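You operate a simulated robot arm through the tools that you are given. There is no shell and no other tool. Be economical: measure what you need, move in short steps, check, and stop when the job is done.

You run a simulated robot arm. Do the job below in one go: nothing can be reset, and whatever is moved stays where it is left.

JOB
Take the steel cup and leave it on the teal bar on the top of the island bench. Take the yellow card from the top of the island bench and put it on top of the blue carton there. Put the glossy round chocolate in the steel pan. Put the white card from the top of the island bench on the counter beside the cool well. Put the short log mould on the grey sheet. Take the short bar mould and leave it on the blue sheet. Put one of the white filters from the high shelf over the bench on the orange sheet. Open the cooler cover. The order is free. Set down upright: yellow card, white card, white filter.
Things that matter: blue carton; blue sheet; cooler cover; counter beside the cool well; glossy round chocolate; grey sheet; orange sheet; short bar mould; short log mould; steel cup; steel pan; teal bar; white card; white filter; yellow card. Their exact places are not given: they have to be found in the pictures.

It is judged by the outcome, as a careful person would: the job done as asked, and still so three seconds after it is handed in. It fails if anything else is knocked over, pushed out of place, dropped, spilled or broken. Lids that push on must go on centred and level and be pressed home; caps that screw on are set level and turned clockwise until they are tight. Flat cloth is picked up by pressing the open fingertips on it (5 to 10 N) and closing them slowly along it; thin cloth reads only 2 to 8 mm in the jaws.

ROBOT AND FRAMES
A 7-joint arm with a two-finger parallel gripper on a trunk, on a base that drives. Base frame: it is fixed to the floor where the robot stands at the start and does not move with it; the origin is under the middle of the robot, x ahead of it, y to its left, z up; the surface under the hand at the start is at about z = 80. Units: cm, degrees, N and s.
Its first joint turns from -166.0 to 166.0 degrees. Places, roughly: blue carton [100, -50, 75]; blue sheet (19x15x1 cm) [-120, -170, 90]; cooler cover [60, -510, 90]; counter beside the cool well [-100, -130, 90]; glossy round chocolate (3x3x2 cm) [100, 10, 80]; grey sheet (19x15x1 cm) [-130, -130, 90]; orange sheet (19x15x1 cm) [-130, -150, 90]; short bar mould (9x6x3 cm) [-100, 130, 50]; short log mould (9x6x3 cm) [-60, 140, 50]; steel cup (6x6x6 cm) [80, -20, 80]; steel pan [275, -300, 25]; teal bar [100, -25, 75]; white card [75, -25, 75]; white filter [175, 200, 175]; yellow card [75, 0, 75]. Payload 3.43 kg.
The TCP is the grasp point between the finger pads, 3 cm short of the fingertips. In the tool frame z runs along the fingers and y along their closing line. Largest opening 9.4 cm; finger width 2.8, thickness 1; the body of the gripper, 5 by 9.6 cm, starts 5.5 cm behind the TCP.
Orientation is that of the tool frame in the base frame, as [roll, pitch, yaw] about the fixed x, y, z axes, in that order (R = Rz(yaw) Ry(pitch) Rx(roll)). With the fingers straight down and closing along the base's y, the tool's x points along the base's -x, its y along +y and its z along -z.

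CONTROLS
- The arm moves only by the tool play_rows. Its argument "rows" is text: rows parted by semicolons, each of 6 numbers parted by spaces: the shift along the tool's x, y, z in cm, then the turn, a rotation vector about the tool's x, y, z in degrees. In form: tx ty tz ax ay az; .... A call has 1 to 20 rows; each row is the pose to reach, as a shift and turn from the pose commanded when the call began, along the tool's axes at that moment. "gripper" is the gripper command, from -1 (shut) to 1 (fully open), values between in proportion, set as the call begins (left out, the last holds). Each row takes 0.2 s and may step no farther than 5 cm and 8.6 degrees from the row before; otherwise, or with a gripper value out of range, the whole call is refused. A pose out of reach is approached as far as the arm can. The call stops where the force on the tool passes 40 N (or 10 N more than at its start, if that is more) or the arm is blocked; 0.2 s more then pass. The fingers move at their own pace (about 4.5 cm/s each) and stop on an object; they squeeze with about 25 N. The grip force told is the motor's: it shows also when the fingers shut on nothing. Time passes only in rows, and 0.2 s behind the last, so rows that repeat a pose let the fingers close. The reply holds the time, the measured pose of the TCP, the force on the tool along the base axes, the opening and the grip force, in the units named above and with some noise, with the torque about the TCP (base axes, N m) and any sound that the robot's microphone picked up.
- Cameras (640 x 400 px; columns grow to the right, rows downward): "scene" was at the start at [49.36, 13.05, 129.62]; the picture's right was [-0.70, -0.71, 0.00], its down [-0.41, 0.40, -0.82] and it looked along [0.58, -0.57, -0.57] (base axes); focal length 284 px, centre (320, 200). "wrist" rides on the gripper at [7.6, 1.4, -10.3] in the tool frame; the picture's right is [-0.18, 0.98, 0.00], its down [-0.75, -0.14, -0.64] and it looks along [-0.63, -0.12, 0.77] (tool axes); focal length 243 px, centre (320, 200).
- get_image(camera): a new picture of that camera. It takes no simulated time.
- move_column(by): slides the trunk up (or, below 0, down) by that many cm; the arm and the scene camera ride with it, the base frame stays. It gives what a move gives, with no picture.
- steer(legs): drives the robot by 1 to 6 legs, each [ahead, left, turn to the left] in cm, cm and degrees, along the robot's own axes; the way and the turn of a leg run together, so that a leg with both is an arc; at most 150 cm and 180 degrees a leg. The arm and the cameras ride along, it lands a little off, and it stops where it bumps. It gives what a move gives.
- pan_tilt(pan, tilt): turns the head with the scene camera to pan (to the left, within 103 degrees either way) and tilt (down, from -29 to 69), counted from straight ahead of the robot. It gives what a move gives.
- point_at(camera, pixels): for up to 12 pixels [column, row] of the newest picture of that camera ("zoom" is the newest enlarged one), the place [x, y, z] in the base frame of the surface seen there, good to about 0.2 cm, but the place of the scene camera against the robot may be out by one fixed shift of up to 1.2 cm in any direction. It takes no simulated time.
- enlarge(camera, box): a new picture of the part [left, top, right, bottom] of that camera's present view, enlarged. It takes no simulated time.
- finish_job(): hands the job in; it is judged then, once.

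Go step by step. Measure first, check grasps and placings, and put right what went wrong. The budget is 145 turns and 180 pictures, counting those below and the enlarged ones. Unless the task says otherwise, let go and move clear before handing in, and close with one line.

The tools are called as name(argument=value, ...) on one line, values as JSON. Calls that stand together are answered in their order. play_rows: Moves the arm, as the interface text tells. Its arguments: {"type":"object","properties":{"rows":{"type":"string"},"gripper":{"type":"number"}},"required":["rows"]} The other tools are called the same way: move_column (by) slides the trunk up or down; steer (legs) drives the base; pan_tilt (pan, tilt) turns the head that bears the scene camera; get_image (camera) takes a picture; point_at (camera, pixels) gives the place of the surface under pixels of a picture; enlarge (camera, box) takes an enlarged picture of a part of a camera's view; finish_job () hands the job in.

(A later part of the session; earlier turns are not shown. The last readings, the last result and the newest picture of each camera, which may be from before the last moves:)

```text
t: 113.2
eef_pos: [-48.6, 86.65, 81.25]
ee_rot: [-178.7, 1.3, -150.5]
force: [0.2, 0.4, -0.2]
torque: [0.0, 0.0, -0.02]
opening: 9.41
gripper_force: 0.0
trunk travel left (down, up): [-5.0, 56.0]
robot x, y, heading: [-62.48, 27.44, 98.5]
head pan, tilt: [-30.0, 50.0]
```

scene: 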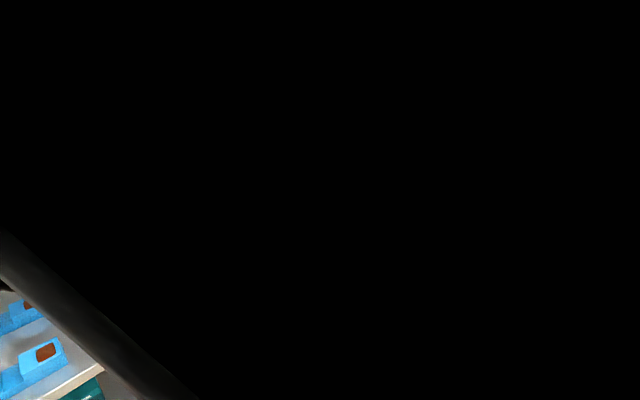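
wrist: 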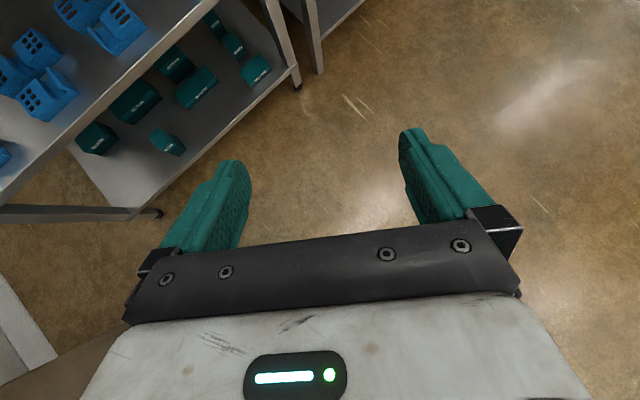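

Good. I'll continue the yaw to 279° and centre the hand in front of the robot.

play_rows(rows="2.1 1.4 0 0 0 -7.7; 4.2 2.9 0 0 0 -15.4; 6.3 4.3 0 0 0 -23.2; 8.4 5.8 0 0 0 -30.9; 10.6 7.2 0 0 0 -38.6; 12.7 8.7 0 0 0 -46.3; 14.8 10.1 0 0 0 -54; 16.9 11.6 0 0 0 -61.8; 19 13 0 0 0 -69.5; 19 13 0 0 0 -69.5")

play_rows(rows="0 0 0 0 -7.5 0; 0 0 0 0 -15 0; 0 0 0 0 -22.5 0; 0 0 0 0 -30 0; 0 0 0 0 -37.5 0; 0 0 0 0 -45 0; 0 0 0 0 -45 0")

get_image(camera="wrist")

get_image(camera="scene")

```text
t: 115.3
eef_pos: [-66.72, 88.82, 80.36]
ee_rot: [-177.7, -1.3, -90.8]
force: [0.0, -1.0, 0.1]
torque: [0.01, 0.02, 0.02]
opening: 9.38
gripper_force: 0.0
trunk travel left (down, up): [-5.0, 56.0]
robot x, y, heading: [-62.07, 27.5, 98.2]
head pan, tilt: [-30.0, 50.0]
stopped in row 10: the arm was blocked; the commanded pose is now the measured one
```

```text
t: 116.6
eef_pos: [-57.66, 88.01, 79.02]
ee_rot: [-154.4, 28.9, -90.4]
force: [-0.1, -0.6, 0.0]
torque: [-0.01, 0.03, 0.0]
opening: 9.4
gripper_force: 0.0
out of reach, approached as far as the arm can: row 5, 6
trunk travel left (down, up): [-5.0, 56.0]
robot x, y, heading: [-62.48, 27.64, 98.3]
head pan, tilt: [-30.0, 50.0]
stopped in row 6: the arm was blocked; the commanded pose is now the measured one
```

```text
109 pictures are left
```

wrist: 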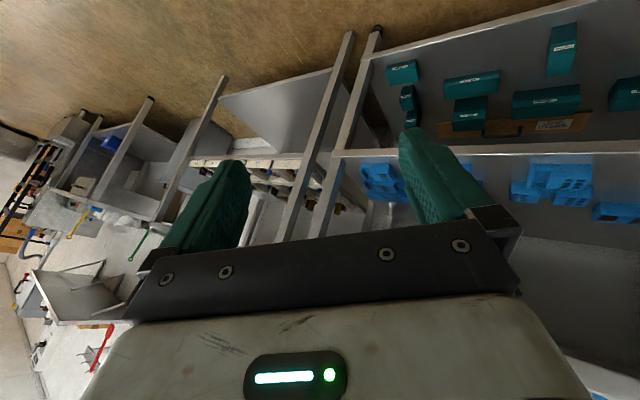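

```text
108 pictures are left
```

scene: 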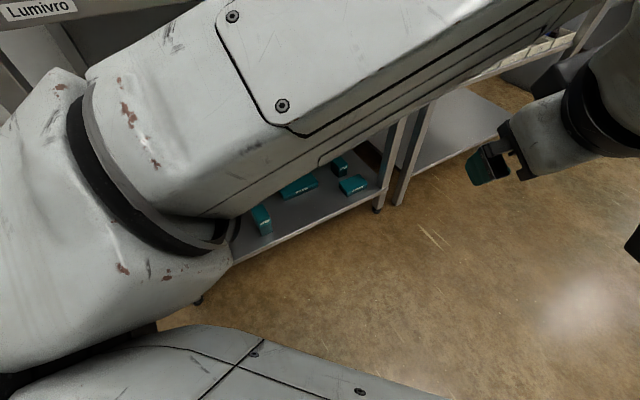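

The arm conflicts with the head boom when close in and left of centre. I'll try reaching the 45° pose farther out, to the robot's right of centre.

play_rows(rows="-2.85 0.5 2.35 -5.2 -2.9 -0.6; -5.7 1 4.7 -10.3 -5.8 -1.3; -8.55 1.5 7.05 -15.5 -8.75 -1.9; -11.4 2 9.4 -20.7 -11.7 -2.5; -14.25 2.5 11.75 -25.8 -14.6 -3.2; -17.1 3 14.1 -31 -17.5 -3.8; -17.1 3 14.1 -31 -17.5 -3.8")

get_image(camera="wrist")

```text
t: 118.2
eef_pos: [-54.15, 109.96, 75.12]
ee_rot: [179.6, 45.1, -81.1]
force: [-0.1, 0.4, -0.1]
torque: [-0.02, 0.0, -0.01]
opening: 9.37
gripper_force: 0.2
trunk travel left (down, up): [-5.0, 56.0]
robot x, y, heading: [-62.02, 27.85, 98.0]
head pan, tilt: [-30.0, 50.0]
```

```text
107 pictures are left
```

wrist: 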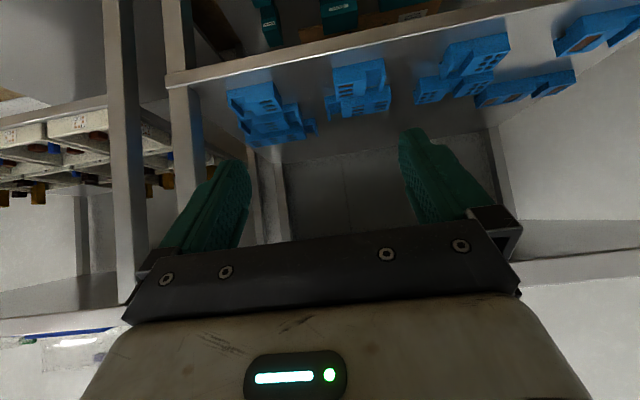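

The 45° pose is reached. The moulds appear inverted, with the log family at (360,85). I'll zoom in and measure.

enlarge(camera="wrist", box=[210, 20, 530, 160])

enlarge(camera="wrist", box=[310, 45, 410, 125])

```text
2.00 times, centred on (370, 90) of wrist
```

zoom: 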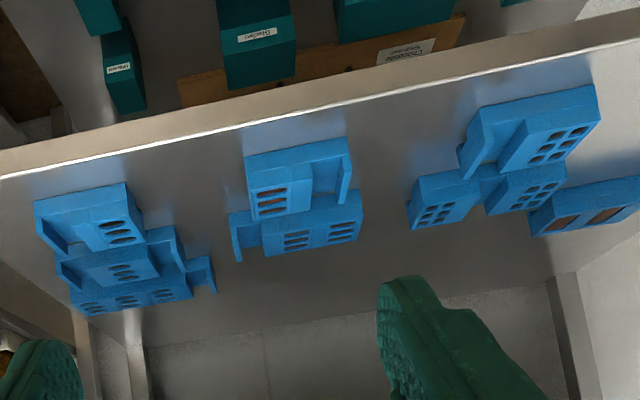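

```text
5.00 times, centred on (360, 85) of wrist
```

zoom: 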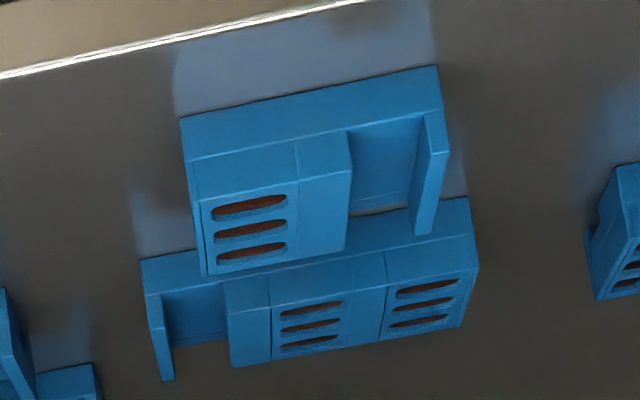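

point_at(camera="zoom", pixels=[[186, 122], [436, 72], [202, 165], [346, 135], [338, 244], [210, 270], [436, 118], [425, 228], [385, 170], [300, 200], [300, 90], [430, 95]])

```text
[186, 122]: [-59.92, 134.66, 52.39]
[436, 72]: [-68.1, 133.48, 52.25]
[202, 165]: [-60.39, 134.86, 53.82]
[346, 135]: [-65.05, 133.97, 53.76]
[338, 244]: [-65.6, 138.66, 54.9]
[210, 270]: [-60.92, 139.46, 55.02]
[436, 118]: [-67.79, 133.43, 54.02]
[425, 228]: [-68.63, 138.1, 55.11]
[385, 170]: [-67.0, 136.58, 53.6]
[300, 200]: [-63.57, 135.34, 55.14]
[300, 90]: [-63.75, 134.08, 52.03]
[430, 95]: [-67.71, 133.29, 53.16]
```

The log mould's ends are at lateral −38.2…46.4 (about 8.5 cm) and its front face at y≈134, so the full opening can straddle its length. I'll lower the hand to z 64, align laterally, and drive 17 cm closer.

play_rows(rows="2 1.5 2 0 0 0; 4 3 4 0 0 0; 6 4.5 6 0 0 0; 7.78 6 7.78 0 0 0; 7.78 6 7.78 0 0 0")

steer(legs=[[17, 0, 0]])

get_image(camera="wrist")

```text
t: 119.4
eef_pos: [-60.24, 108.83, 64.06]
ee_rot: [179.9, 45.1, -81.1]
force: [0.8, -0.1, -0.3]
torque: [0.03, -0.03, -0.01]
opening: 9.4
gripper_force: 0.1
trunk travel left (down, up): [-5.0, 56.0]
robot x, y, heading: [-62.85, 27.96, 98.3]
head pan, tilt: [-30.0, 50.0]
```

```text
t: 120.9
eef_pos: [-63.0, 125.68, 64.21]
ee_rot: [179.8, 45.1, -81.1]
force: [0.0, -0.1, -0.3]
torque: [0.02, -0.01, -0.01]
opening: 9.41
gripper_force: 0.1
trunk travel left (down, up): [-5.0, 56.0]
robot x, y, heading: [-65.38, 44.31, 98.5]
head pan, tilt: [-30.0, 50.0]
```

```text
104 pictures are left
```

wrist: 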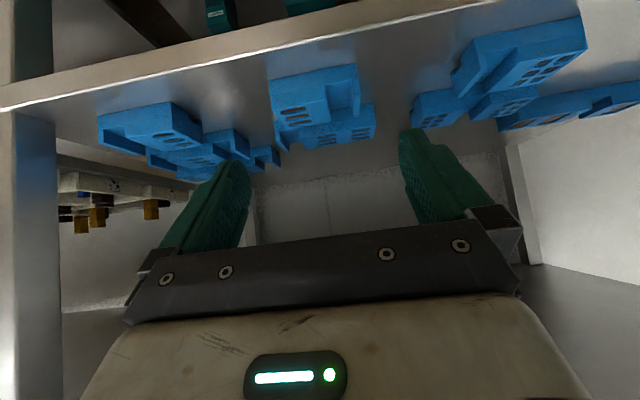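

The log mould is at (315,95), roughly between the fingers. I'll zoom and remeasure its ends.

enlarge(camera="wrist", box=[250, 50, 400, 160])

point_at(camera="zoom", pixels=[[85, 130], [455, 62], [95, 170], [460, 110], [110, 300], [455, 250], [330, 160], [330, 260], [250, 110]])

```text
3.64 times, centred on (325, 105) of wrist
```

zoom: 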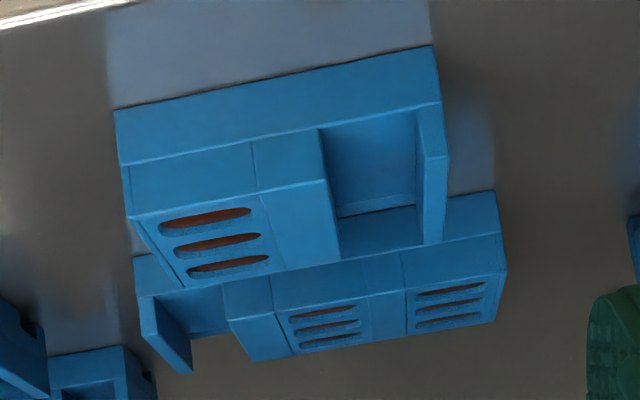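

```text
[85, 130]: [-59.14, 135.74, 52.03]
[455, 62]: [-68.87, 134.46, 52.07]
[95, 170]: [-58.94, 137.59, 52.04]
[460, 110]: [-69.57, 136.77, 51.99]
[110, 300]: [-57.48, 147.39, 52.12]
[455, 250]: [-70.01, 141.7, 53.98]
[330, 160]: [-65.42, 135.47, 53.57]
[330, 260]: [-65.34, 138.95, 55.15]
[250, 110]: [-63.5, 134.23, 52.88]
```

point_at(camera="zoom", pixels=[[117, 112], [432, 50], [122, 160], [440, 100], [128, 195], [444, 150], [430, 238], [184, 284], [338, 258], [145, 280], [150, 220]])

```text
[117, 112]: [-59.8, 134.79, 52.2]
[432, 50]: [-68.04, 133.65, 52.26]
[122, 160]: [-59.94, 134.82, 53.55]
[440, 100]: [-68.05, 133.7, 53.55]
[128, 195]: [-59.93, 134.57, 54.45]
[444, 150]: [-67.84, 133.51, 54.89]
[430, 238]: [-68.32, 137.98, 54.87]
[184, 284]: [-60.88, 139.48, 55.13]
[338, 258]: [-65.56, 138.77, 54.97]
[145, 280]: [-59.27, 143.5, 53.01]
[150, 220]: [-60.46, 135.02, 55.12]
```

The mould length is about 8.3 cm, lateral centre 42.25, and the TCP is at 42.64. I'll shift 0.4 cm and go in along the tool axis to straddle it.

play_rows(rows="-0.57 -0.4 3 0 0 0; -0.57 -0.4 6 0 0 0; -0.57 -0.4 8.5 0 0 0; -0.57 -0.4 8.5 0 0 0")

get_image(camera="wrist")

```text
t: 121.9
eef_pos: [-63.5, 132.05, 58.56]
ee_rot: [179.7, 45.1, -81.0]
force: [0.2, 0.6, 0.3]
torque: [-0.01, 0.01, -0.01]
opening: 9.39
gripper_force: 0.1
trunk travel left (down, up): [-5.0, 56.0]
robot x, y, heading: [-64.97, 44.35, 98.7]
head pan, tilt: [-30.0, 50.0]
```

```text
102 pictures are left
```

wrist: 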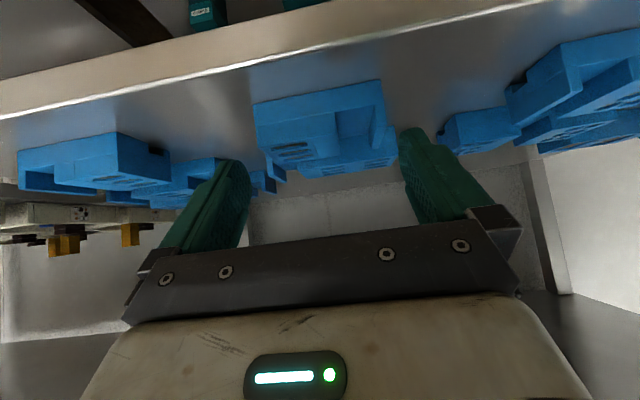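

It's well centred between the fingertips (250 and 400 vs mould 255–385). I'll advance the last 4 cm.

play_rows(rows="0 0.1 2 0 0 0; 0 0.1 4 0 0 0; 0 0.1 4 0 0 0")

get_image(camera="wrist")

```text
t: 122.7
eef_pos: [-64.11, 134.75, 55.84]
ee_rot: [179.8, 45.0, -80.9]
force: [-0.4, 0.5, 0.7]
torque: [0.01, -0.02, 0.01]
opening: 9.4
gripper_force: 0.1
trunk travel left (down, up): [-5.0, 56.0]
robot x, y, heading: [-64.88, 44.56, 98.7]
head pan, tilt: [-30.0, 50.0]
```

```text
101 pictures are left
```

wrist: 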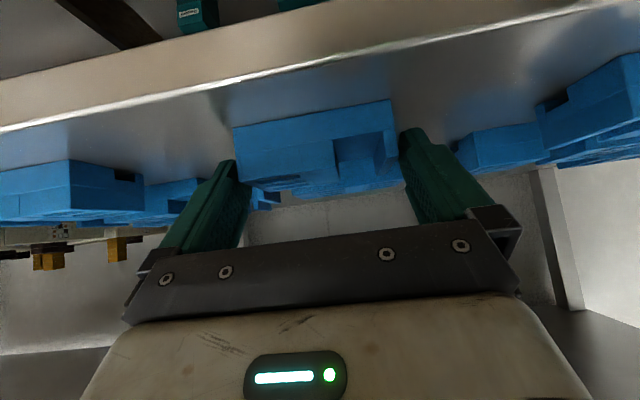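

The mould is between the fingers. I'll close, then lift 3 cm and check.

play_rows(rows="0 0 0 0 0 0; 0 0 0 0 0 0; 0 0 0 0 0 0; 0 0 0 0 0 0", gripper=-1)

play_rows(rows="-0.7 0 -0.7 0 0 0; -1.4 0 -1.4 0 0 0; -2.1 0 -2.1 0 0 0; -2.1 0 -2.1 0 0 0")

get_image(camera="wrist")

```text
t: 123.7
eef_pos: [-64.12, 134.78, 55.85]
ee_rot: [179.8, 45.1, -81.0]
force: [0.4, 0.5, -0.3]
torque: [0.0, -0.01, 0.0]
opening: 8.72
gripper_force: 24.5
trunk travel left (down, up): [-5.0, 56.0]
robot x, y, heading: [-64.87, 44.72, 98.4]
head pan, tilt: [-30.0, 50.0]
```

```text
t: 124.7
eef_pos: [-64.11, 134.68, 58.79]
ee_rot: [179.8, 45.0, -81.0]
force: [-0.4, 0.0, -1.3]
torque: [-0.04, 0.0, 0.0]
opening: 8.71
gripper_force: 25.1
trunk travel left (down, up): [-5.0, 56.0]
robot x, y, heading: [-64.66, 44.43, 98.4]
head pan, tilt: [-30.0, 50.0]
```

```text
100 pictures are left
```

wrist: 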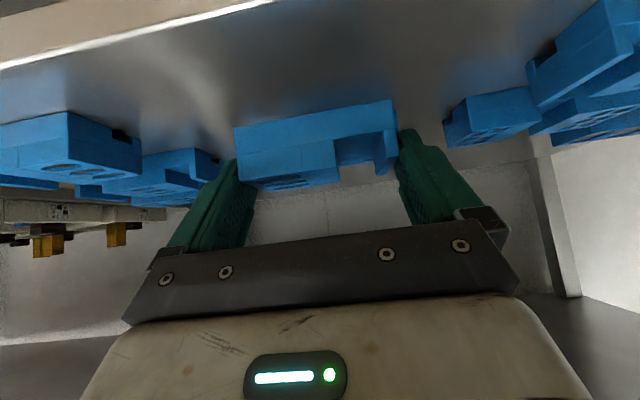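

The log mould is held at 8.71 opening and lifted. I'll back straight out, raise the trunk, then move to the middle of the aisle before turning.

steer(legs=[[-40, 0, 0]])

move_column(by=52)

steer(legs=[[0, -73, 0], [0, 0, 90.5]])

get_image(camera="wrist")

```text
t: 127.2
eef_pos: [-58.1, 95.06, 58.77]
ee_rot: [180.0, 45.1, -81.1]
force: [-0.4, -0.5, -0.9]
torque: [0.0, 0.01, 0.02]
opening: 8.68
gripper_force: 25.8
trunk travel left (down, up): [-5.0, 56.0]
robot x, y, heading: [-58.83, 4.52, 98.2]
head pan, tilt: [-30.0, 50.0]
```

```text
refused: 52 is not a number from -40 to 40
```

```text
t: 135.1
eef_pos: [-76.13, 13.42, 58.74]
ee_rot: [179.7, 45.0, 10.9]
force: [0.9, -0.3, -0.7]
torque: [0.01, 0.02, 0.01]
opening: 8.41
gripper_force: 25.3
trunk travel left (down, up): [-5.0, 56.0]
robot x, y, heading: [14.38, 15.78, -169.7]
head pan, tilt: [-30.0, 50.0]
```

```text
99 pictures are left
```

wrist: 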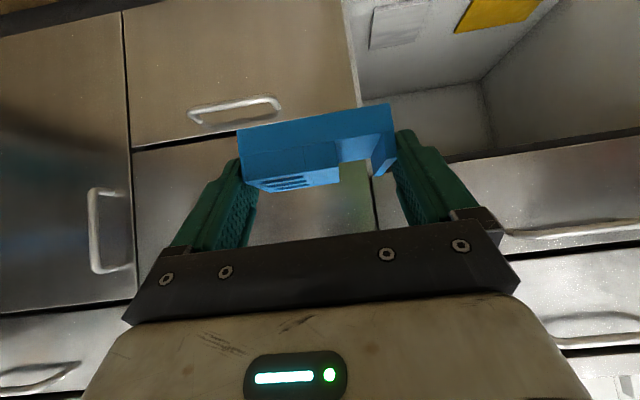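

The trunk move was refused (limit 40), but nothing was touched. The opening has shrunk to 8.41, so the mould may be slipping; I'll zoom in on it.

enlarge(camera="wrist", box=[200, 80, 460, 260])

move_column(by=40)

enlarge(camera="wrist", box=[200, 80, 460, 260])

```text
2.22 times, centred on (330, 170) of wrist
```

zoom: 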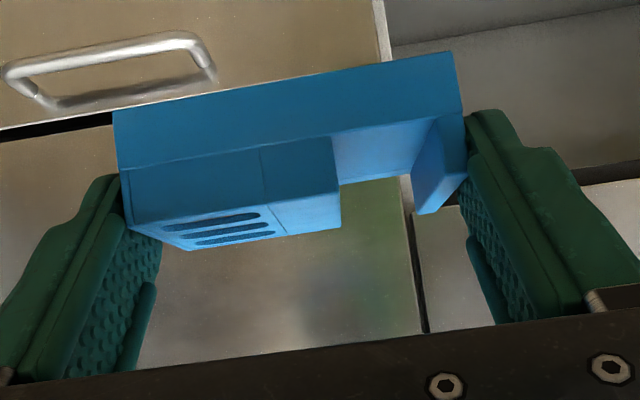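

```text
t: 138.9
eef_pos: [-76.3, 13.48, 98.79]
ee_rot: [179.9, 45.1, 10.9]
force: [0.5, -0.4, -1.8]
torque: [-0.04, 0.01, 0.0]
opening: 8.37
gripper_force: 25.3
trunk travel left (down, up): [-45.0, 16.0]
robot x, y, heading: [14.28, 15.08, -169.7]
head pan, tilt: [-30.0, 50.0]
```

```text
2.22 times, centred on (330, 170) of wrist
```

zoom: 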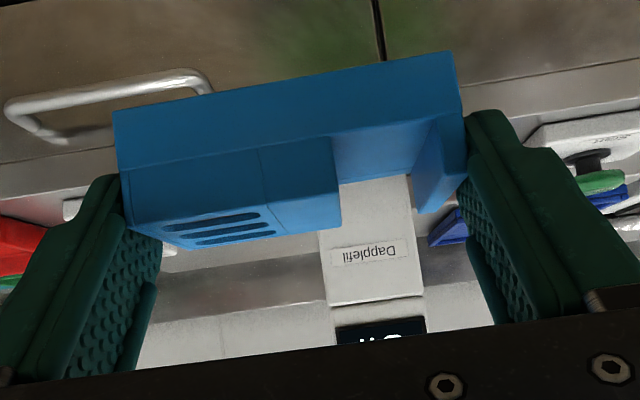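

It's still held but creeping, so I'll press on: raise a bit, sidestep along the aisle to the cool-well counter, then approach.

move_column(by=10)

steer(legs=[[0, 0, -1.3], [20, 140, 0], [45, 0, 0]])

get_image(camera="wrist")

```text
t: 140.3
eef_pos: [-76.27, 13.34, 108.75]
ee_rot: [179.8, 45.1, 10.9]
force: [0.7, -0.3, 0.5]
torque: [0.02, -0.01, 0.01]
opening: 8.39
gripper_force: 25.1
trunk travel left (down, up): [-55.0, 6.0]
robot x, y, heading: [13.99, 15.23, -169.8]
head pan, tilt: [-30.0, 50.0]
```

```text
t: 149.9
eef_pos: [-119.16, -130.82, 108.86]
ee_rot: [179.8, 45.1, 8.6]
force: [-0.1, 0.5, -1.3]
torque: [-0.03, 0.01, -0.01]
opening: 8.36
gripper_force: 24.9
trunk travel left (down, up): [-55.0, 6.0]
robot x, y, heading: [-28.65, -132.24, -171.9]
head pan, tilt: [-30.0, 50.0]
```

```text
96 pictures are left
```

wrist: 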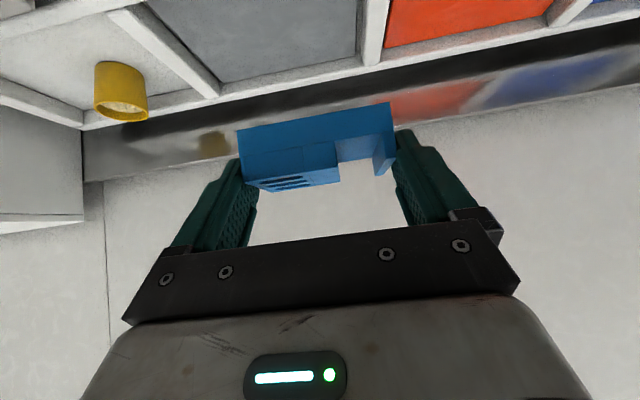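

It's steady at 8.36. The grey bay shows at (270,40), and I'll measure its edges.

point_at(camera="wrist", pixels=[[158, 8], [222, 78], [355, 55], [350, 5], [270, 40], [365, 30], [240, 95], [185, 50], [300, 75], [395, 40], [535, 18], [470, 15]])

```text
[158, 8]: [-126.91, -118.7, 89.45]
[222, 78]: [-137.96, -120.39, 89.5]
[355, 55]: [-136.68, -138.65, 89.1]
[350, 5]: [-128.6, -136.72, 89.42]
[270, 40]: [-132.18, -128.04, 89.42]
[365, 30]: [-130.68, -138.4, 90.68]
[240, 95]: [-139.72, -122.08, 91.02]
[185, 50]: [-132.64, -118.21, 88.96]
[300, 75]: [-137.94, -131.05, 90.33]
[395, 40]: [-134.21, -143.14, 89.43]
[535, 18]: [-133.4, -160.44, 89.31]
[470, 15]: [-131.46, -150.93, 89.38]
```

The grey bay spans x −126…−137.5 and y −119.5…−137, centre (-131.5,-128). I'll drive 10 cm closer before lowering.

steer(legs=[[10, 0, 0]])

```text
t: 151.1
eef_pos: [-128.97, -132.45, 108.75]
ee_rot: [179.7, 45.1, 9.0]
force: [-0.1, -0.4, -1.6]
torque: [-0.01, -0.02, 0.03]
opening: 8.38
gripper_force: 24.7
trunk travel left (down, up): [-55.0, 6.0]
robot x, y, heading: [-38.78, -133.56, -171.9]
head pan, tilt: [-30.0, 50.0]
```

Now I'll shift 5.2 cm sideways, then lower to TCP z≈96 and look.

play_rows(rows="0.2 -2.6 -0.2 0 0 0; 0.4 -5.2 -0.4 0 0 0; 2.9 -5.2 2.1 0 0 0; 5.4 -5.2 4.6 0 0 0; 7.9 -5.2 7.1 0 0 0; 9.4 -5.2 8.6 0 0 0; 9.4 -5.2 8.6 0 0 0")

get_image(camera="wrist")

```text
t: 152.7
eef_pos: [-129.3, -127.22, 95.86]
ee_rot: [179.8, 45.1, 8.8]
force: [0.5, 0.3, -1.4]
torque: [-0.01, 0.0, -0.04]
opening: 8.35
gripper_force: 25.0
trunk travel left (down, up): [-55.0, 6.0]
robot x, y, heading: [-38.53, -133.11, -171.9]
head pan, tilt: [-30.0, 50.0]
```

```text
95 pictures are left
```

wrist: 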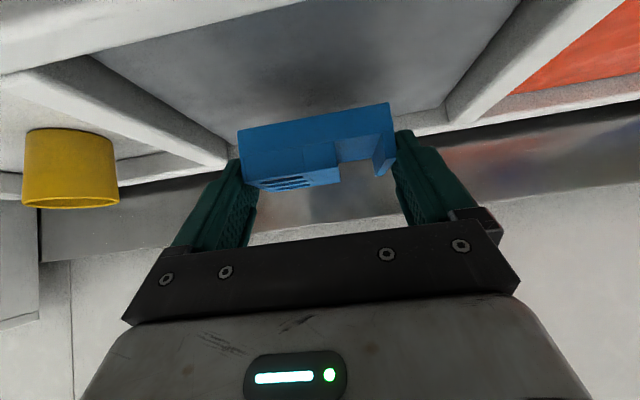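

It's lined up over the grey bay. I'll lower slowly to contact.

play_rows(rows="0.35 0 0.35 0 0 0; 0.7 0 0.7 0 0 0; 1.1 0 1.1 0 0 0; 1.4 0 1.4 0 0 0; 1.4 0 1.4 0 0 0")

play_rows(rows="0.15 0 0.15 0 0 0; 0.3 0 0.3 0 0 0; 0.3 0 0.3 0 0 0")

get_image(camera="wrist")

```text
t: 153.9
eef_pos: [-129.29, -127.26, 94.1]
ee_rot: [179.8, 45.0, 9.0]
force: [0.1, 0.0, -0.2]
torque: [-0.02, -0.06, 0.0]
opening: 8.36
gripper_force: 25.0
trunk travel left (down, up): [-55.0, 6.0]
robot x, y, heading: [-38.56, -133.8, -171.6]
head pan, tilt: [-30.0, 50.0]
```

```text
t: 154.7
eef_pos: [-129.2, -127.19, 93.53]
ee_rot: [179.8, 45.0, 9.1]
force: [-0.4, 0.8, -0.7]
torque: [-0.03, -0.04, -0.01]
opening: 8.33
gripper_force: 24.7
trunk travel left (down, up): [-55.0, 6.0]
robot x, y, heading: [-38.69, -133.24, -171.8]
head pan, tilt: [-30.0, 50.0]
```

```text
94 pictures are left
```

wrist: 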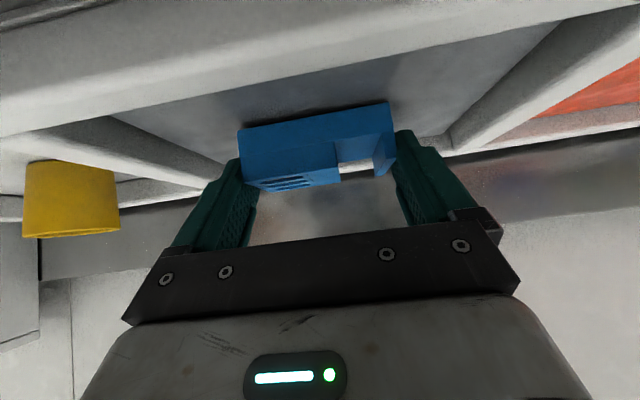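

play_rows(rows="0.12 0 0.12 0 0 0; 0.25 0 0.25 0 0 0; 0.25 0 0.25 0 0 0")

```text
t: 155.5
eef_pos: [-129.28, -127.34, 93.22]
ee_rot: [179.8, 45.3, 9.0]
force: [-0.2, -1.0, 5.1]
torque: [-0.29, 0.16, 0.03]
opening: 8.36
gripper_force: 26.0
trunk travel left (down, up): [-55.0, 6.0]
robot x, y, heading: [-38.34, -133.33, -171.7]
head pan, tilt: [-30.0, 50.0]
```

Contact reads 5.1 N. I'll open and retract along the tool axis.

play_rows(rows="0 0 0 0 0 0; 0 0 0 0 0 0; 0 0 0 0 0 0", gripper=1)

play_rows(rows="0 0 -2 0 0 0; 0 0 -5 0 0 0; 0 0 -8 0 0 0; -2 0 -12 0 0 0; -2 0 -16 0 0 0; -2 0 -16 0 0 0")

get_image(camera="wrist")

```text
t: 156.3
eef_pos: [-129.23, -127.31, 93.26]
ee_rot: [179.8, 45.1, 8.8]
force: [0.3, -0.3, -0.3]
torque: [0.0, -0.01, -0.04]
opening: 9.37
gripper_force: 0.1
trunk travel left (down, up): [-55.0, 6.0]
robot x, y, heading: [-38.29, -133.53, -171.6]
head pan, tilt: [-30.0, 50.0]
```

```text
t: 157.7
eef_pos: [-119.63, -125.5, 105.95]
ee_rot: [179.8, 45.1, 8.9]
force: [-0.8, -0.2, -1.0]
torque: [0.0, 0.01, 0.0]
opening: 9.42
gripper_force: 0.0
trunk travel left (down, up): [-55.0, 6.0]
robot x, y, heading: [-38.83, -133.53, -171.8]
head pan, tilt: [-30.0, 50.0]
```

```text
93 pictures are left
```

wrist: 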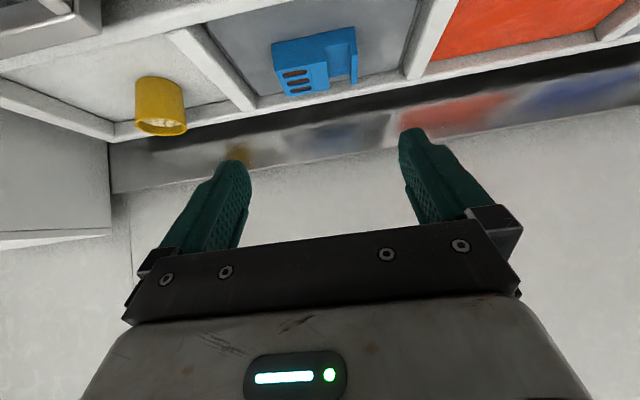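

The log mould lies flat on the grey sheet at (315,60). Before heading for the bar mould, which is near a counter corner, I'll see where the elbow is.

pan_tilt(pan=35, tilt=45)

get_image(camera="scene")

pan_tilt(pan=0, tilt=35)

get_image(camera="scene")

```text
t: 159.0
eef_pos: [-119.58, -125.7, 105.87]
ee_rot: [179.8, 45.0, 8.9]
force: [0.1, -0.8, 0.5]
torque: [-0.01, 0.0, 0.0]
opening: 9.39
gripper_force: 0.0
trunk travel left (down, up): [-55.0, 6.0]
robot x, y, heading: [-38.8, -133.28, -171.5]
head pan, tilt: [35.0, 45.0]
```

```text
92 pictures are left
```

scene: 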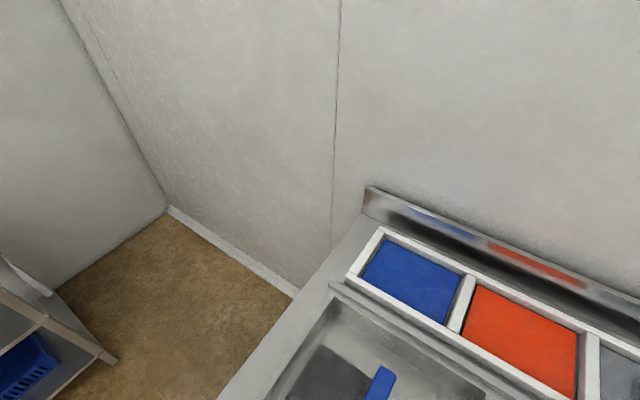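

```text
t: 160.1
eef_pos: [-119.6, -125.63, 105.93]
ee_rot: [179.7, 45.0, 9.0]
force: [-0.5, -0.4, -0.5]
torque: [-0.02, -0.01, 0.02]
opening: 9.39
gripper_force: 0.1
trunk travel left (down, up): [-55.0, 6.0]
robot x, y, heading: [-38.35, -133.59, -171.9]
head pan, tilt: [0.0, 35.0]
```

```text
91 pictures are left
```

scene: 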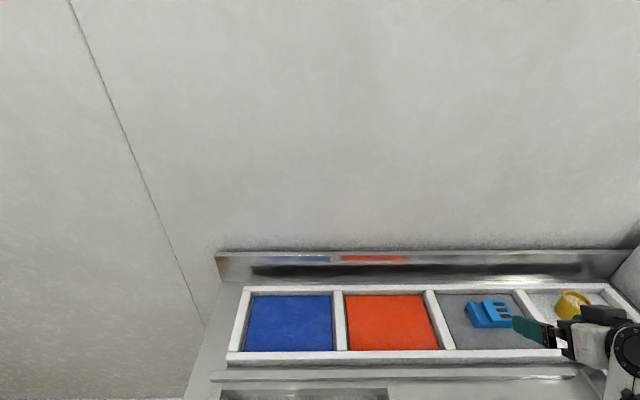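

The arm is clear of the left side now and the view is open. I'll measure the blue and orange sheets, then drive back towards the mould shelf.

point_at(camera="scene", pixels=[[252, 297], [331, 297], [332, 349], [248, 350], [290, 322], [345, 296], [418, 295], [438, 348], [349, 348], [388, 321], [480, 330], [310, 375]])

steer(legs=[[-53, 0, 0], [-20, -140, 0], [0, 0, -90.3], [0, 82, 0]])

get_image(camera="scene")

```text
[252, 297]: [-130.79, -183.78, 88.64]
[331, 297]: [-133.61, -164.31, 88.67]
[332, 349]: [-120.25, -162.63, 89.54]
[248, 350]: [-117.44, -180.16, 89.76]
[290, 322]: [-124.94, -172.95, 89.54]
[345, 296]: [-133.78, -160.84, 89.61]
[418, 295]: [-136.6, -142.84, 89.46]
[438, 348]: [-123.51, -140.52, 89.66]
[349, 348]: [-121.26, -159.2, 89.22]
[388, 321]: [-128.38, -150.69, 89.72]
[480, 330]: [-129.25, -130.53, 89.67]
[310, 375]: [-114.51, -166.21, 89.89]
```

```text
t: 177.6
eef_pos: [-60.77, 83.57, 105.91]
ee_rot: [179.8, 45.1, -81.4]
force: [0.5, 0.2, 0.7]
torque: [0.0, 0.0, -0.01]
opening: 9.4
gripper_force: 0.1
trunk travel left (down, up): [-55.0, 6.0]
robot x, y, heading: [-68.74, 2.25, 98.1]
head pan, tilt: [0.0, 35.0]
```

```text
90 pictures are left
```

scene: 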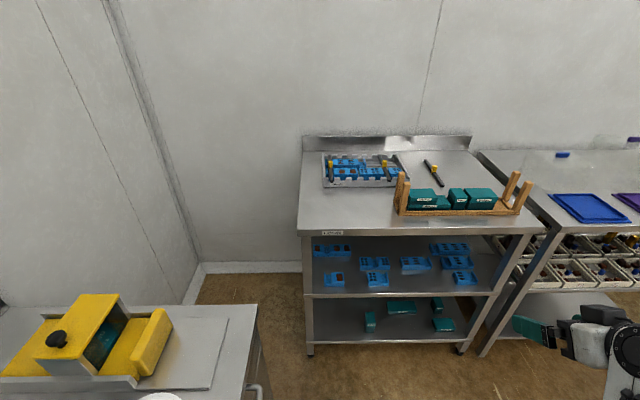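

There's a clear view: the short bar mould is at (333,279) on the middle shelf. I'll zoom in and measure it, together with the counter corner.

enlarge(camera="scene", box=[296, 225, 416, 300])

point_at(camera="zoom", pixels=[[148, 250], [255, 250], [148, 325], [255, 330], [255, 280], [200, 320], [80, 380], [300, 375], [160, 300]])

point_at(camera="scene", pixels=[[255, 308], [298, 230], [305, 296], [165, 340], [240, 390], [545, 228]])

```text
5.33 times, centred on (356, 262) of scene
```

zoom: 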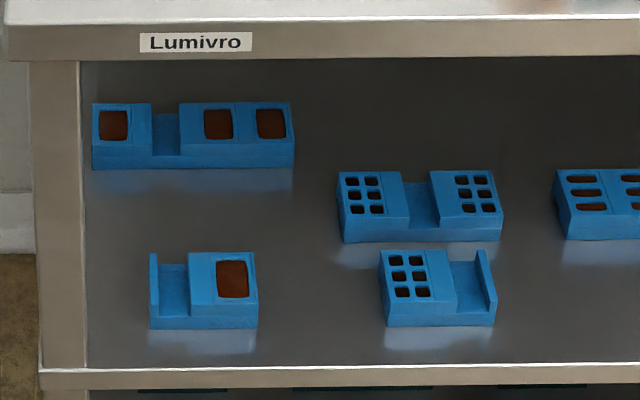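

```text
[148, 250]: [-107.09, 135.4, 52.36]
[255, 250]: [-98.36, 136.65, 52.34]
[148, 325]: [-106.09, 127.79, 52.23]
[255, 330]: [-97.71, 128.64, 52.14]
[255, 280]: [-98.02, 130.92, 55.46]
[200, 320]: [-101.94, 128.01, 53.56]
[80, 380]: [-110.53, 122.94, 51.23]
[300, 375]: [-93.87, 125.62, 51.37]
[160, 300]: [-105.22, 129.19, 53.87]
```

```text
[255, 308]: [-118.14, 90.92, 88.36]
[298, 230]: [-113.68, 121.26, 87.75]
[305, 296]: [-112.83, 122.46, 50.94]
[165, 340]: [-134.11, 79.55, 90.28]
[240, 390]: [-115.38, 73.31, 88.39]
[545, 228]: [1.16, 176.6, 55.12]
```

The short bar mould's front face spans (-106.1,127.8) to (-97.7,128.6), shelf at 52.2. I'll lower the trunk and approach to a stance at about (-71,43) with heading 118, to keep clear of the counter corner.

move_column(by=-40)

steer(legs=[[38, -3, 0], [0, 0, 20]])

get_image(camera="wrist")

get_image(camera="scene")

```text
t: 181.4
eef_pos: [-60.74, 83.55, 65.91]
ee_rot: [179.8, 45.0, -81.4]
force: [-0.3, -0.5, 0.1]
torque: [0.02, 0.0, -0.02]
opening: 9.4
gripper_force: 0.1
trunk travel left (down, up): [-15.0, 46.0]
robot x, y, heading: [-68.93, 2.59, 98.0]
head pan, tilt: [0.0, 35.0]
```

```text
t: 184.9
eef_pos: [-91.77, 119.56, 65.81]
ee_rot: [179.8, 45.1, -61.1]
force: [0.5, 0.4, -0.5]
torque: [0.03, -0.02, -0.03]
opening: 9.43
gripper_force: 0.0
trunk travel left (down, up): [-15.0, 46.0]
robot x, y, heading: [-71.53, 40.9, 118.4]
head pan, tilt: [0.0, 35.0]
```

```text
88 pictures are left
```

wrist: 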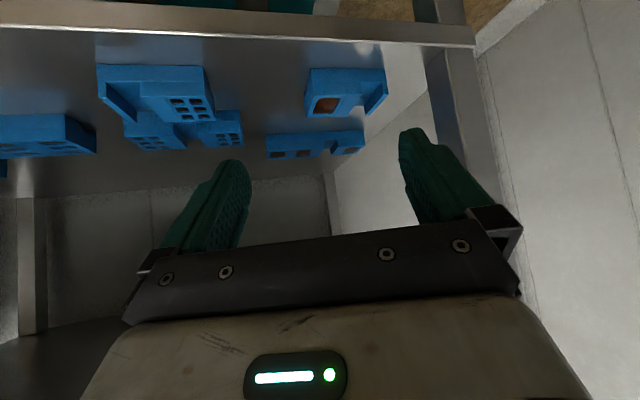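

```text
87 pictures are left
```

scene: 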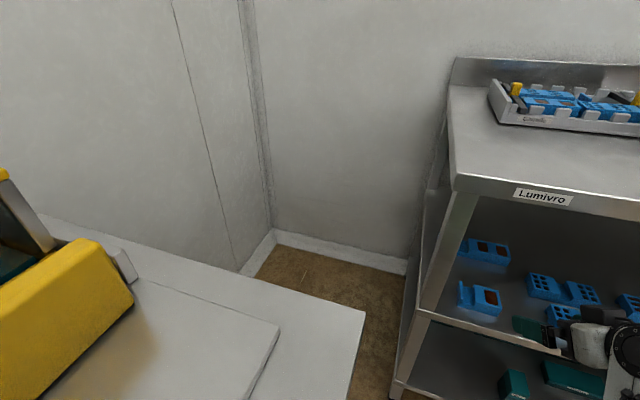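

The bar mould is at (345,90) in the wrist view. I'll zoom and measure it for exact orientation.

enlarge(camera="wrist", box=[290, 50, 410, 130])

point_at(camera="zoom", pixels=[[96, 120], [505, 110], [100, 190], [500, 170], [80, 360], [430, 330], [300, 350], [505, 240], [200, 150], [420, 150]])

```text
5.00 times, centred on (350, 90) of wrist
```

zoom: 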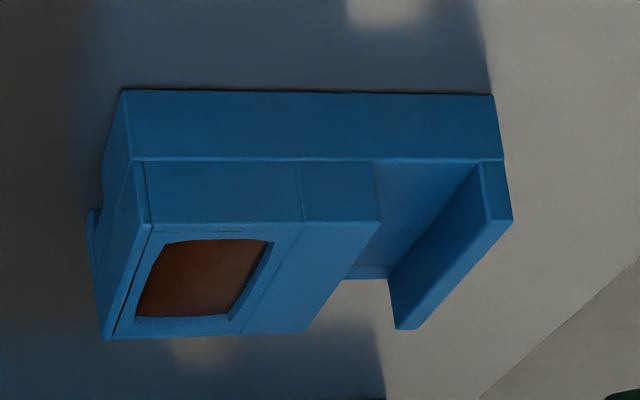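

```text
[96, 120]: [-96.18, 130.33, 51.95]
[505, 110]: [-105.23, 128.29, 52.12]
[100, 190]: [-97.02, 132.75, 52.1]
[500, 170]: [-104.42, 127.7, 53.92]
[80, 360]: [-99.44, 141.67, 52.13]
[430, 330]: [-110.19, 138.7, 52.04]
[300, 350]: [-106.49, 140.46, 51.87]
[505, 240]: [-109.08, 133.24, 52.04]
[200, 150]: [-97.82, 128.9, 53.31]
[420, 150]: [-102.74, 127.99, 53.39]
```

point_at(camera="zoom", pixels=[[128, 98], [488, 102], [132, 155], [498, 155], [145, 215], [498, 210], [400, 322], [110, 330], [110, 160], [300, 325]])

```text
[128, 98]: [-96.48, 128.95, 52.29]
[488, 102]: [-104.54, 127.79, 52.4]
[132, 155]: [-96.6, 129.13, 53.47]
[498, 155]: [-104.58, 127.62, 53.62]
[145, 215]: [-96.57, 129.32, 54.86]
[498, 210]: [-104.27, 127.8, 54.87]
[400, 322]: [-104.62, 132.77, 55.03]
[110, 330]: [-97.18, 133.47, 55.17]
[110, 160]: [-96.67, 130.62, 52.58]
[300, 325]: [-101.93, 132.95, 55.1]
```

The mould's axis matches heading ~99°, with lateral centre 79.3 and front at f=142.5. I'll rotate the tool −20° and go to the standoff.

play_rows(rows="-0.5 1.5 1.1 3.5 0 3.5; -1 3 2.2 7 0 7; -1.5 4.6 3.3 10.5 0 10.5; -2.04 6.12 4.44 14.07 0 14.07; -2.04 6.12 4.44 14.07 0 14.07")

get_image(camera="wrist")

```text
t: 186.1
eef_pos: [-99.34, 120.63, 64.19]
ee_rot: [179.7, 44.9, -81.1]
force: [-0.5, 0.4, -0.3]
torque: [0.01, -0.02, 0.0]
opening: 9.41
gripper_force: 0.0
trunk travel left (down, up): [-15.0, 46.0]
robot x, y, heading: [-71.31, 40.43, 118.2]
head pan, tilt: [0.0, 35.0]
```

```text
85 pictures are left
```

wrist: 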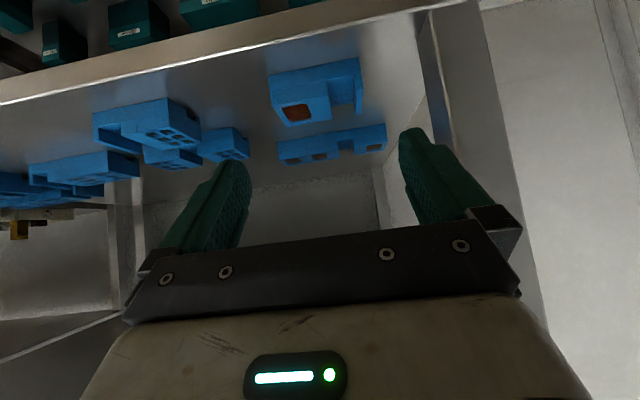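

It's aligned as it was for the log mould. I'll advance 8 cm, check, then finish.

play_rows(rows="0 0 3 0 0 0; 0 0 6 0 0 0; 0 0 8 0 0 0; 0 0 8 0 0 0")

get_image(camera="wrist")

```text
t: 187.1
eef_pos: [-100.19, 126.25, 58.68]
ee_rot: [179.8, 45.0, -81.1]
force: [-0.1, -0.4, 0.4]
torque: [-0.01, 0.02, -0.02]
opening: 9.39
gripper_force: 0.0
trunk travel left (down, up): [-15.0, 46.0]
robot x, y, heading: [-71.53, 40.94, 118.1]
head pan, tilt: [0.0, 35.0]
```

```text
84 pictures are left
```

wrist: 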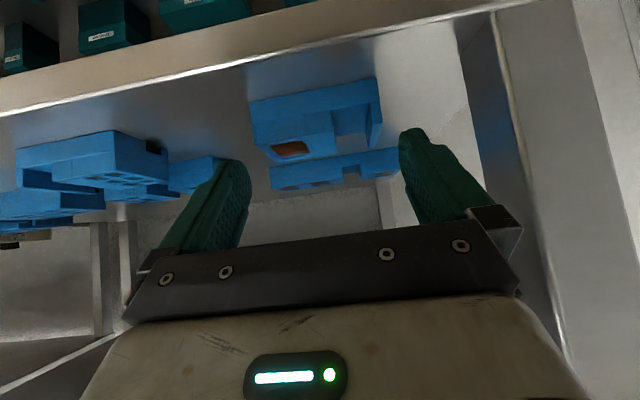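

The mould sits about 5 px to the left, so I'll shift −0.25 cm, advance, and close.

play_rows(rows="0 -0.25 0.5 0 0 0; 0 -0.25 2.3 0 0 0; 0 -0.25 4.2 0 0 0; 0 -0.25 4.2 0 0 0")

get_image(camera="wrist")

play_rows(rows="0 0 0 0 0 0; 0 0 0 0 0 0; 0 0 0 0 0 0; 0 0 0 0 0 0", gripper=-1)

play_rows(rows="-0.7 0 -0.7 0 0 0; -1.4 0 -1.4 0 0 0; -2.1 0 -2.1 0 0 0; -2.1 0 -2.1 0 0 0")

get_image(camera="wrist")

```text
t: 188.1
eef_pos: [-100.41, 129.23, 55.68]
ee_rot: [179.8, 45.0, -81.1]
force: [-0.8, 1.0, -0.9]
torque: [-0.04, -0.01, -0.03]
opening: 9.41
gripper_force: 0.0
trunk travel left (down, up): [-15.0, 46.0]
robot x, y, heading: [-71.18, 40.76, 118.2]
head pan, tilt: [0.0, 35.0]
```

```text
83 pictures are left
```

wrist: 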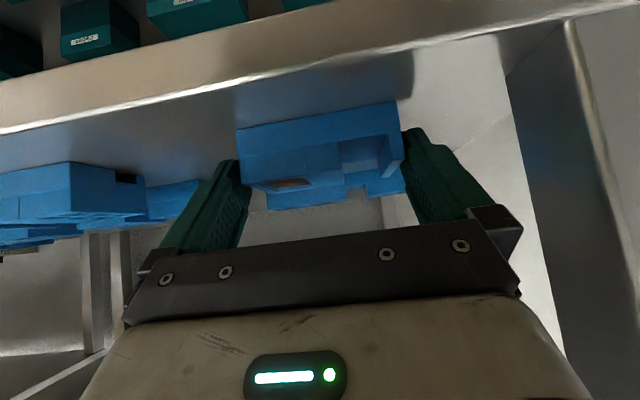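

```text
t: 189.1
eef_pos: [-100.5, 129.17, 55.66]
ee_rot: [179.8, 45.0, -81.1]
force: [0.3, 0.3, -0.3]
torque: [0.01, 0.01, -0.03]
opening: 8.74
gripper_force: 25.2
trunk travel left (down, up): [-15.0, 46.0]
robot x, y, heading: [-71.22, 40.81, 118.5]
head pan, tilt: [0.0, 35.0]
```

```text
t: 190.1
eef_pos: [-100.43, 129.22, 58.51]
ee_rot: [179.7, 45.0, -81.0]
force: [0.7, -0.1, -1.4]
torque: [0.02, 0.0, 0.02]
opening: 8.72
gripper_force: 25.0
trunk travel left (down, up): [-15.0, 46.0]
robot x, y, heading: [-71.49, 40.99, 118.2]
head pan, tilt: [0.0, 35.0]
```

```text
82 pictures are left
```

wrist: 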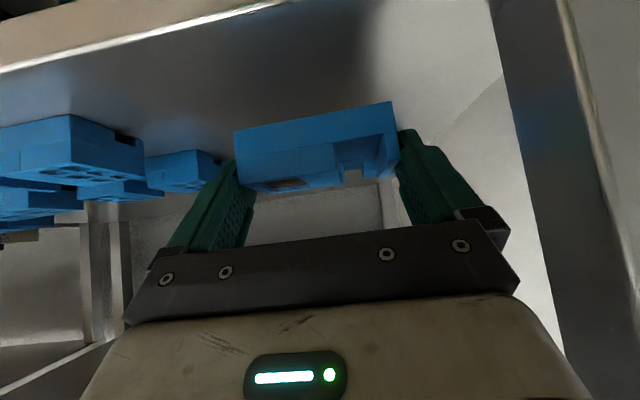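

The bar mould is held at 8.72. I'll back out, square up, raise the trunk, and carry it along the aisle to the blue sheet.

steer(legs=[[-36, 0, 0], [0, 0, -20]])

move_column(by=40)

move_column(by=6)

steer(legs=[[0, -70, 0], [0, 0, 91], [20, 140, 0], [0, 0, 19]])

get_image(camera="wrist")

get_image(camera="scene")

```text
t: 193.5
eef_pos: [-51.19, 101.6, 58.48]
ee_rot: [179.9, 45.1, -100.9]
force: [0.4, -0.1, -0.4]
torque: [0.03, 0.0, 0.01]
opening: 8.72
gripper_force: 25.2
trunk travel left (down, up): [-15.0, 46.0]
robot x, y, heading: [-54.11, 8.35, 98.5]
head pan, tilt: [0.0, 35.0]
```

```text
t: 197.4
eef_pos: [-51.36, 101.78, 98.51]
ee_rot: [179.8, 45.0, -100.9]
force: [0.9, 0.2, -1.1]
torque: [-0.03, -0.02, 0.01]
opening: 8.7
gripper_force: 24.7
trunk travel left (down, up): [-55.0, 6.0]
robot x, y, heading: [-54.31, 8.38, 98.5]
head pan, tilt: [0.0, 35.0]
```

```text
t: 198.4
eef_pos: [-51.29, 101.64, 104.57]
ee_rot: [179.8, 45.0, -101.0]
force: [-0.7, 0.2, -0.7]
torque: [-0.02, 0.01, -0.02]
opening: 8.71
gripper_force: 24.9
trunk travel left (down, up): [-61.0, 0.0]
robot x, y, heading: [-54.19, 8.48, 98.4]
head pan, tilt: [0.0, 35.0]
```

```text
t: 213.8
eef_pos: [-71.11, -152.53, 104.53]
ee_rot: [179.8, 45.0, 8.3]
force: [-0.7, -0.1, 0.4]
torque: [0.0, -0.02, 0.02]
opening: 8.51
gripper_force: 25.3
trunk travel left (down, up): [-61.0, 0.0]
robot x, y, heading: [17.45, -124.41, -152.5]
head pan, tilt: [0.0, 35.0]
```

```text
81 pictures are left
```

wrist: 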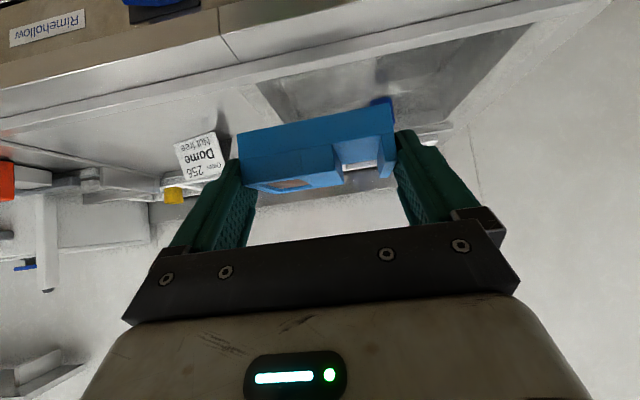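

```text
80 pictures are left
```

scene: 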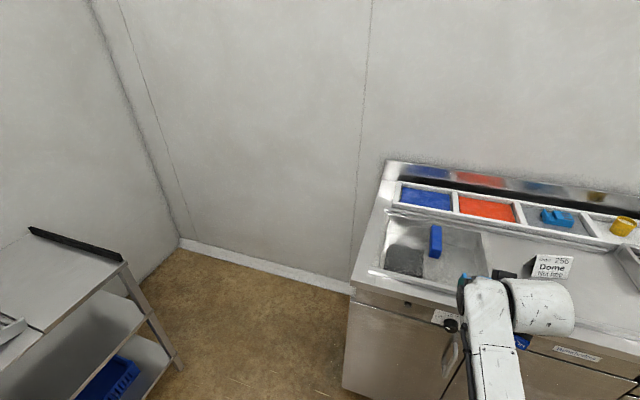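

The whole counter is visible: the blue sheet is at (425,198), the well's at (450,245), and the white card stands beside it. I'll drive in so the mould comes over the blue sheet.

steer(legs=[[51, -7, 0]])

get_image(camera="wrist")

point_at(camera="wrist", pixels=[[300, 20], [200, 40], [400, 20], [330, 60]])

```text
t: 216.8
eef_pos: [-119.25, -170.07, 104.41]
ee_rot: [179.7, 45.0, 8.4]
force: [-1.2, 0.6, -0.8]
torque: [0.01, -0.02, 0.01]
opening: 8.49
gripper_force: 24.9
trunk travel left (down, up): [-61.0, 0.0]
robot x, y, heading: [-30.7, -142.0, -152.2]
head pan, tilt: [0.0, 35.0]
```

```text
79 pictures are left
```

wrist: 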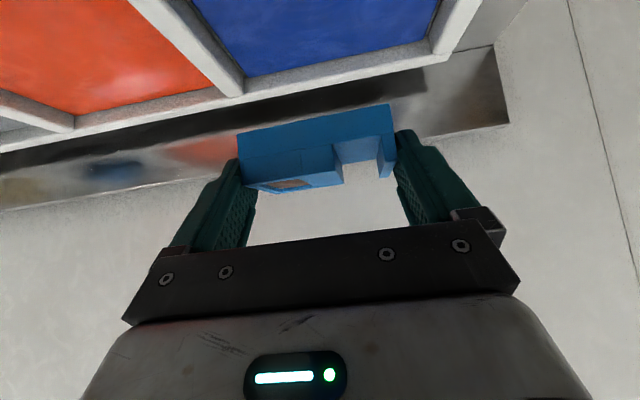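

```text
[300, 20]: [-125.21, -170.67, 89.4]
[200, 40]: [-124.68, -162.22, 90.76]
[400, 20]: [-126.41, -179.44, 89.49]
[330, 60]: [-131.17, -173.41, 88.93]
```

The blue bay's centre is about (-125,-172). I'll lower over it to TCP z≈95.

play_rows(rows="-1.35 0.5 1.35 0 0 0; -2.7 1.05 2.7 0 0 0; -0.4 1.05 5 0 0 0; 2 1.05 7.4 0 0 0; 4 1.05 9.4 0 0 0; 4 1.05 9.4 0 0 0")

get_image(camera="wrist")

```text
t: 218.2
eef_pos: [-122.9, -171.68, 95.17]
ee_rot: [179.9, 44.9, 8.4]
force: [-0.6, 0.0, -2.0]
torque: [-0.01, -0.01, -0.03]
opening: 8.48
gripper_force: 24.9
trunk travel left (down, up): [-61.0, 0.0]
robot x, y, heading: [-30.5, -141.82, -152.3]
head pan, tilt: [0.0, 35.0]
```

```text
78 pictures are left
```

wrist: 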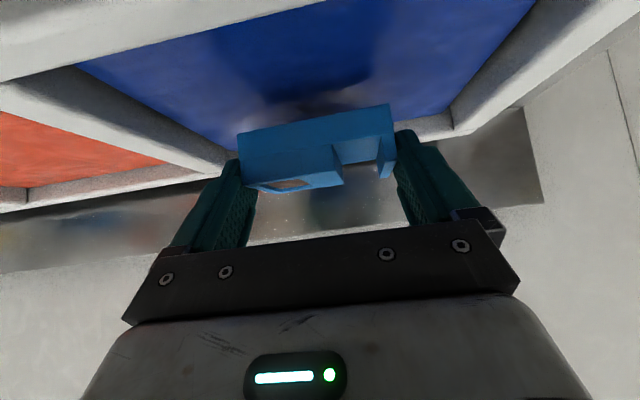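

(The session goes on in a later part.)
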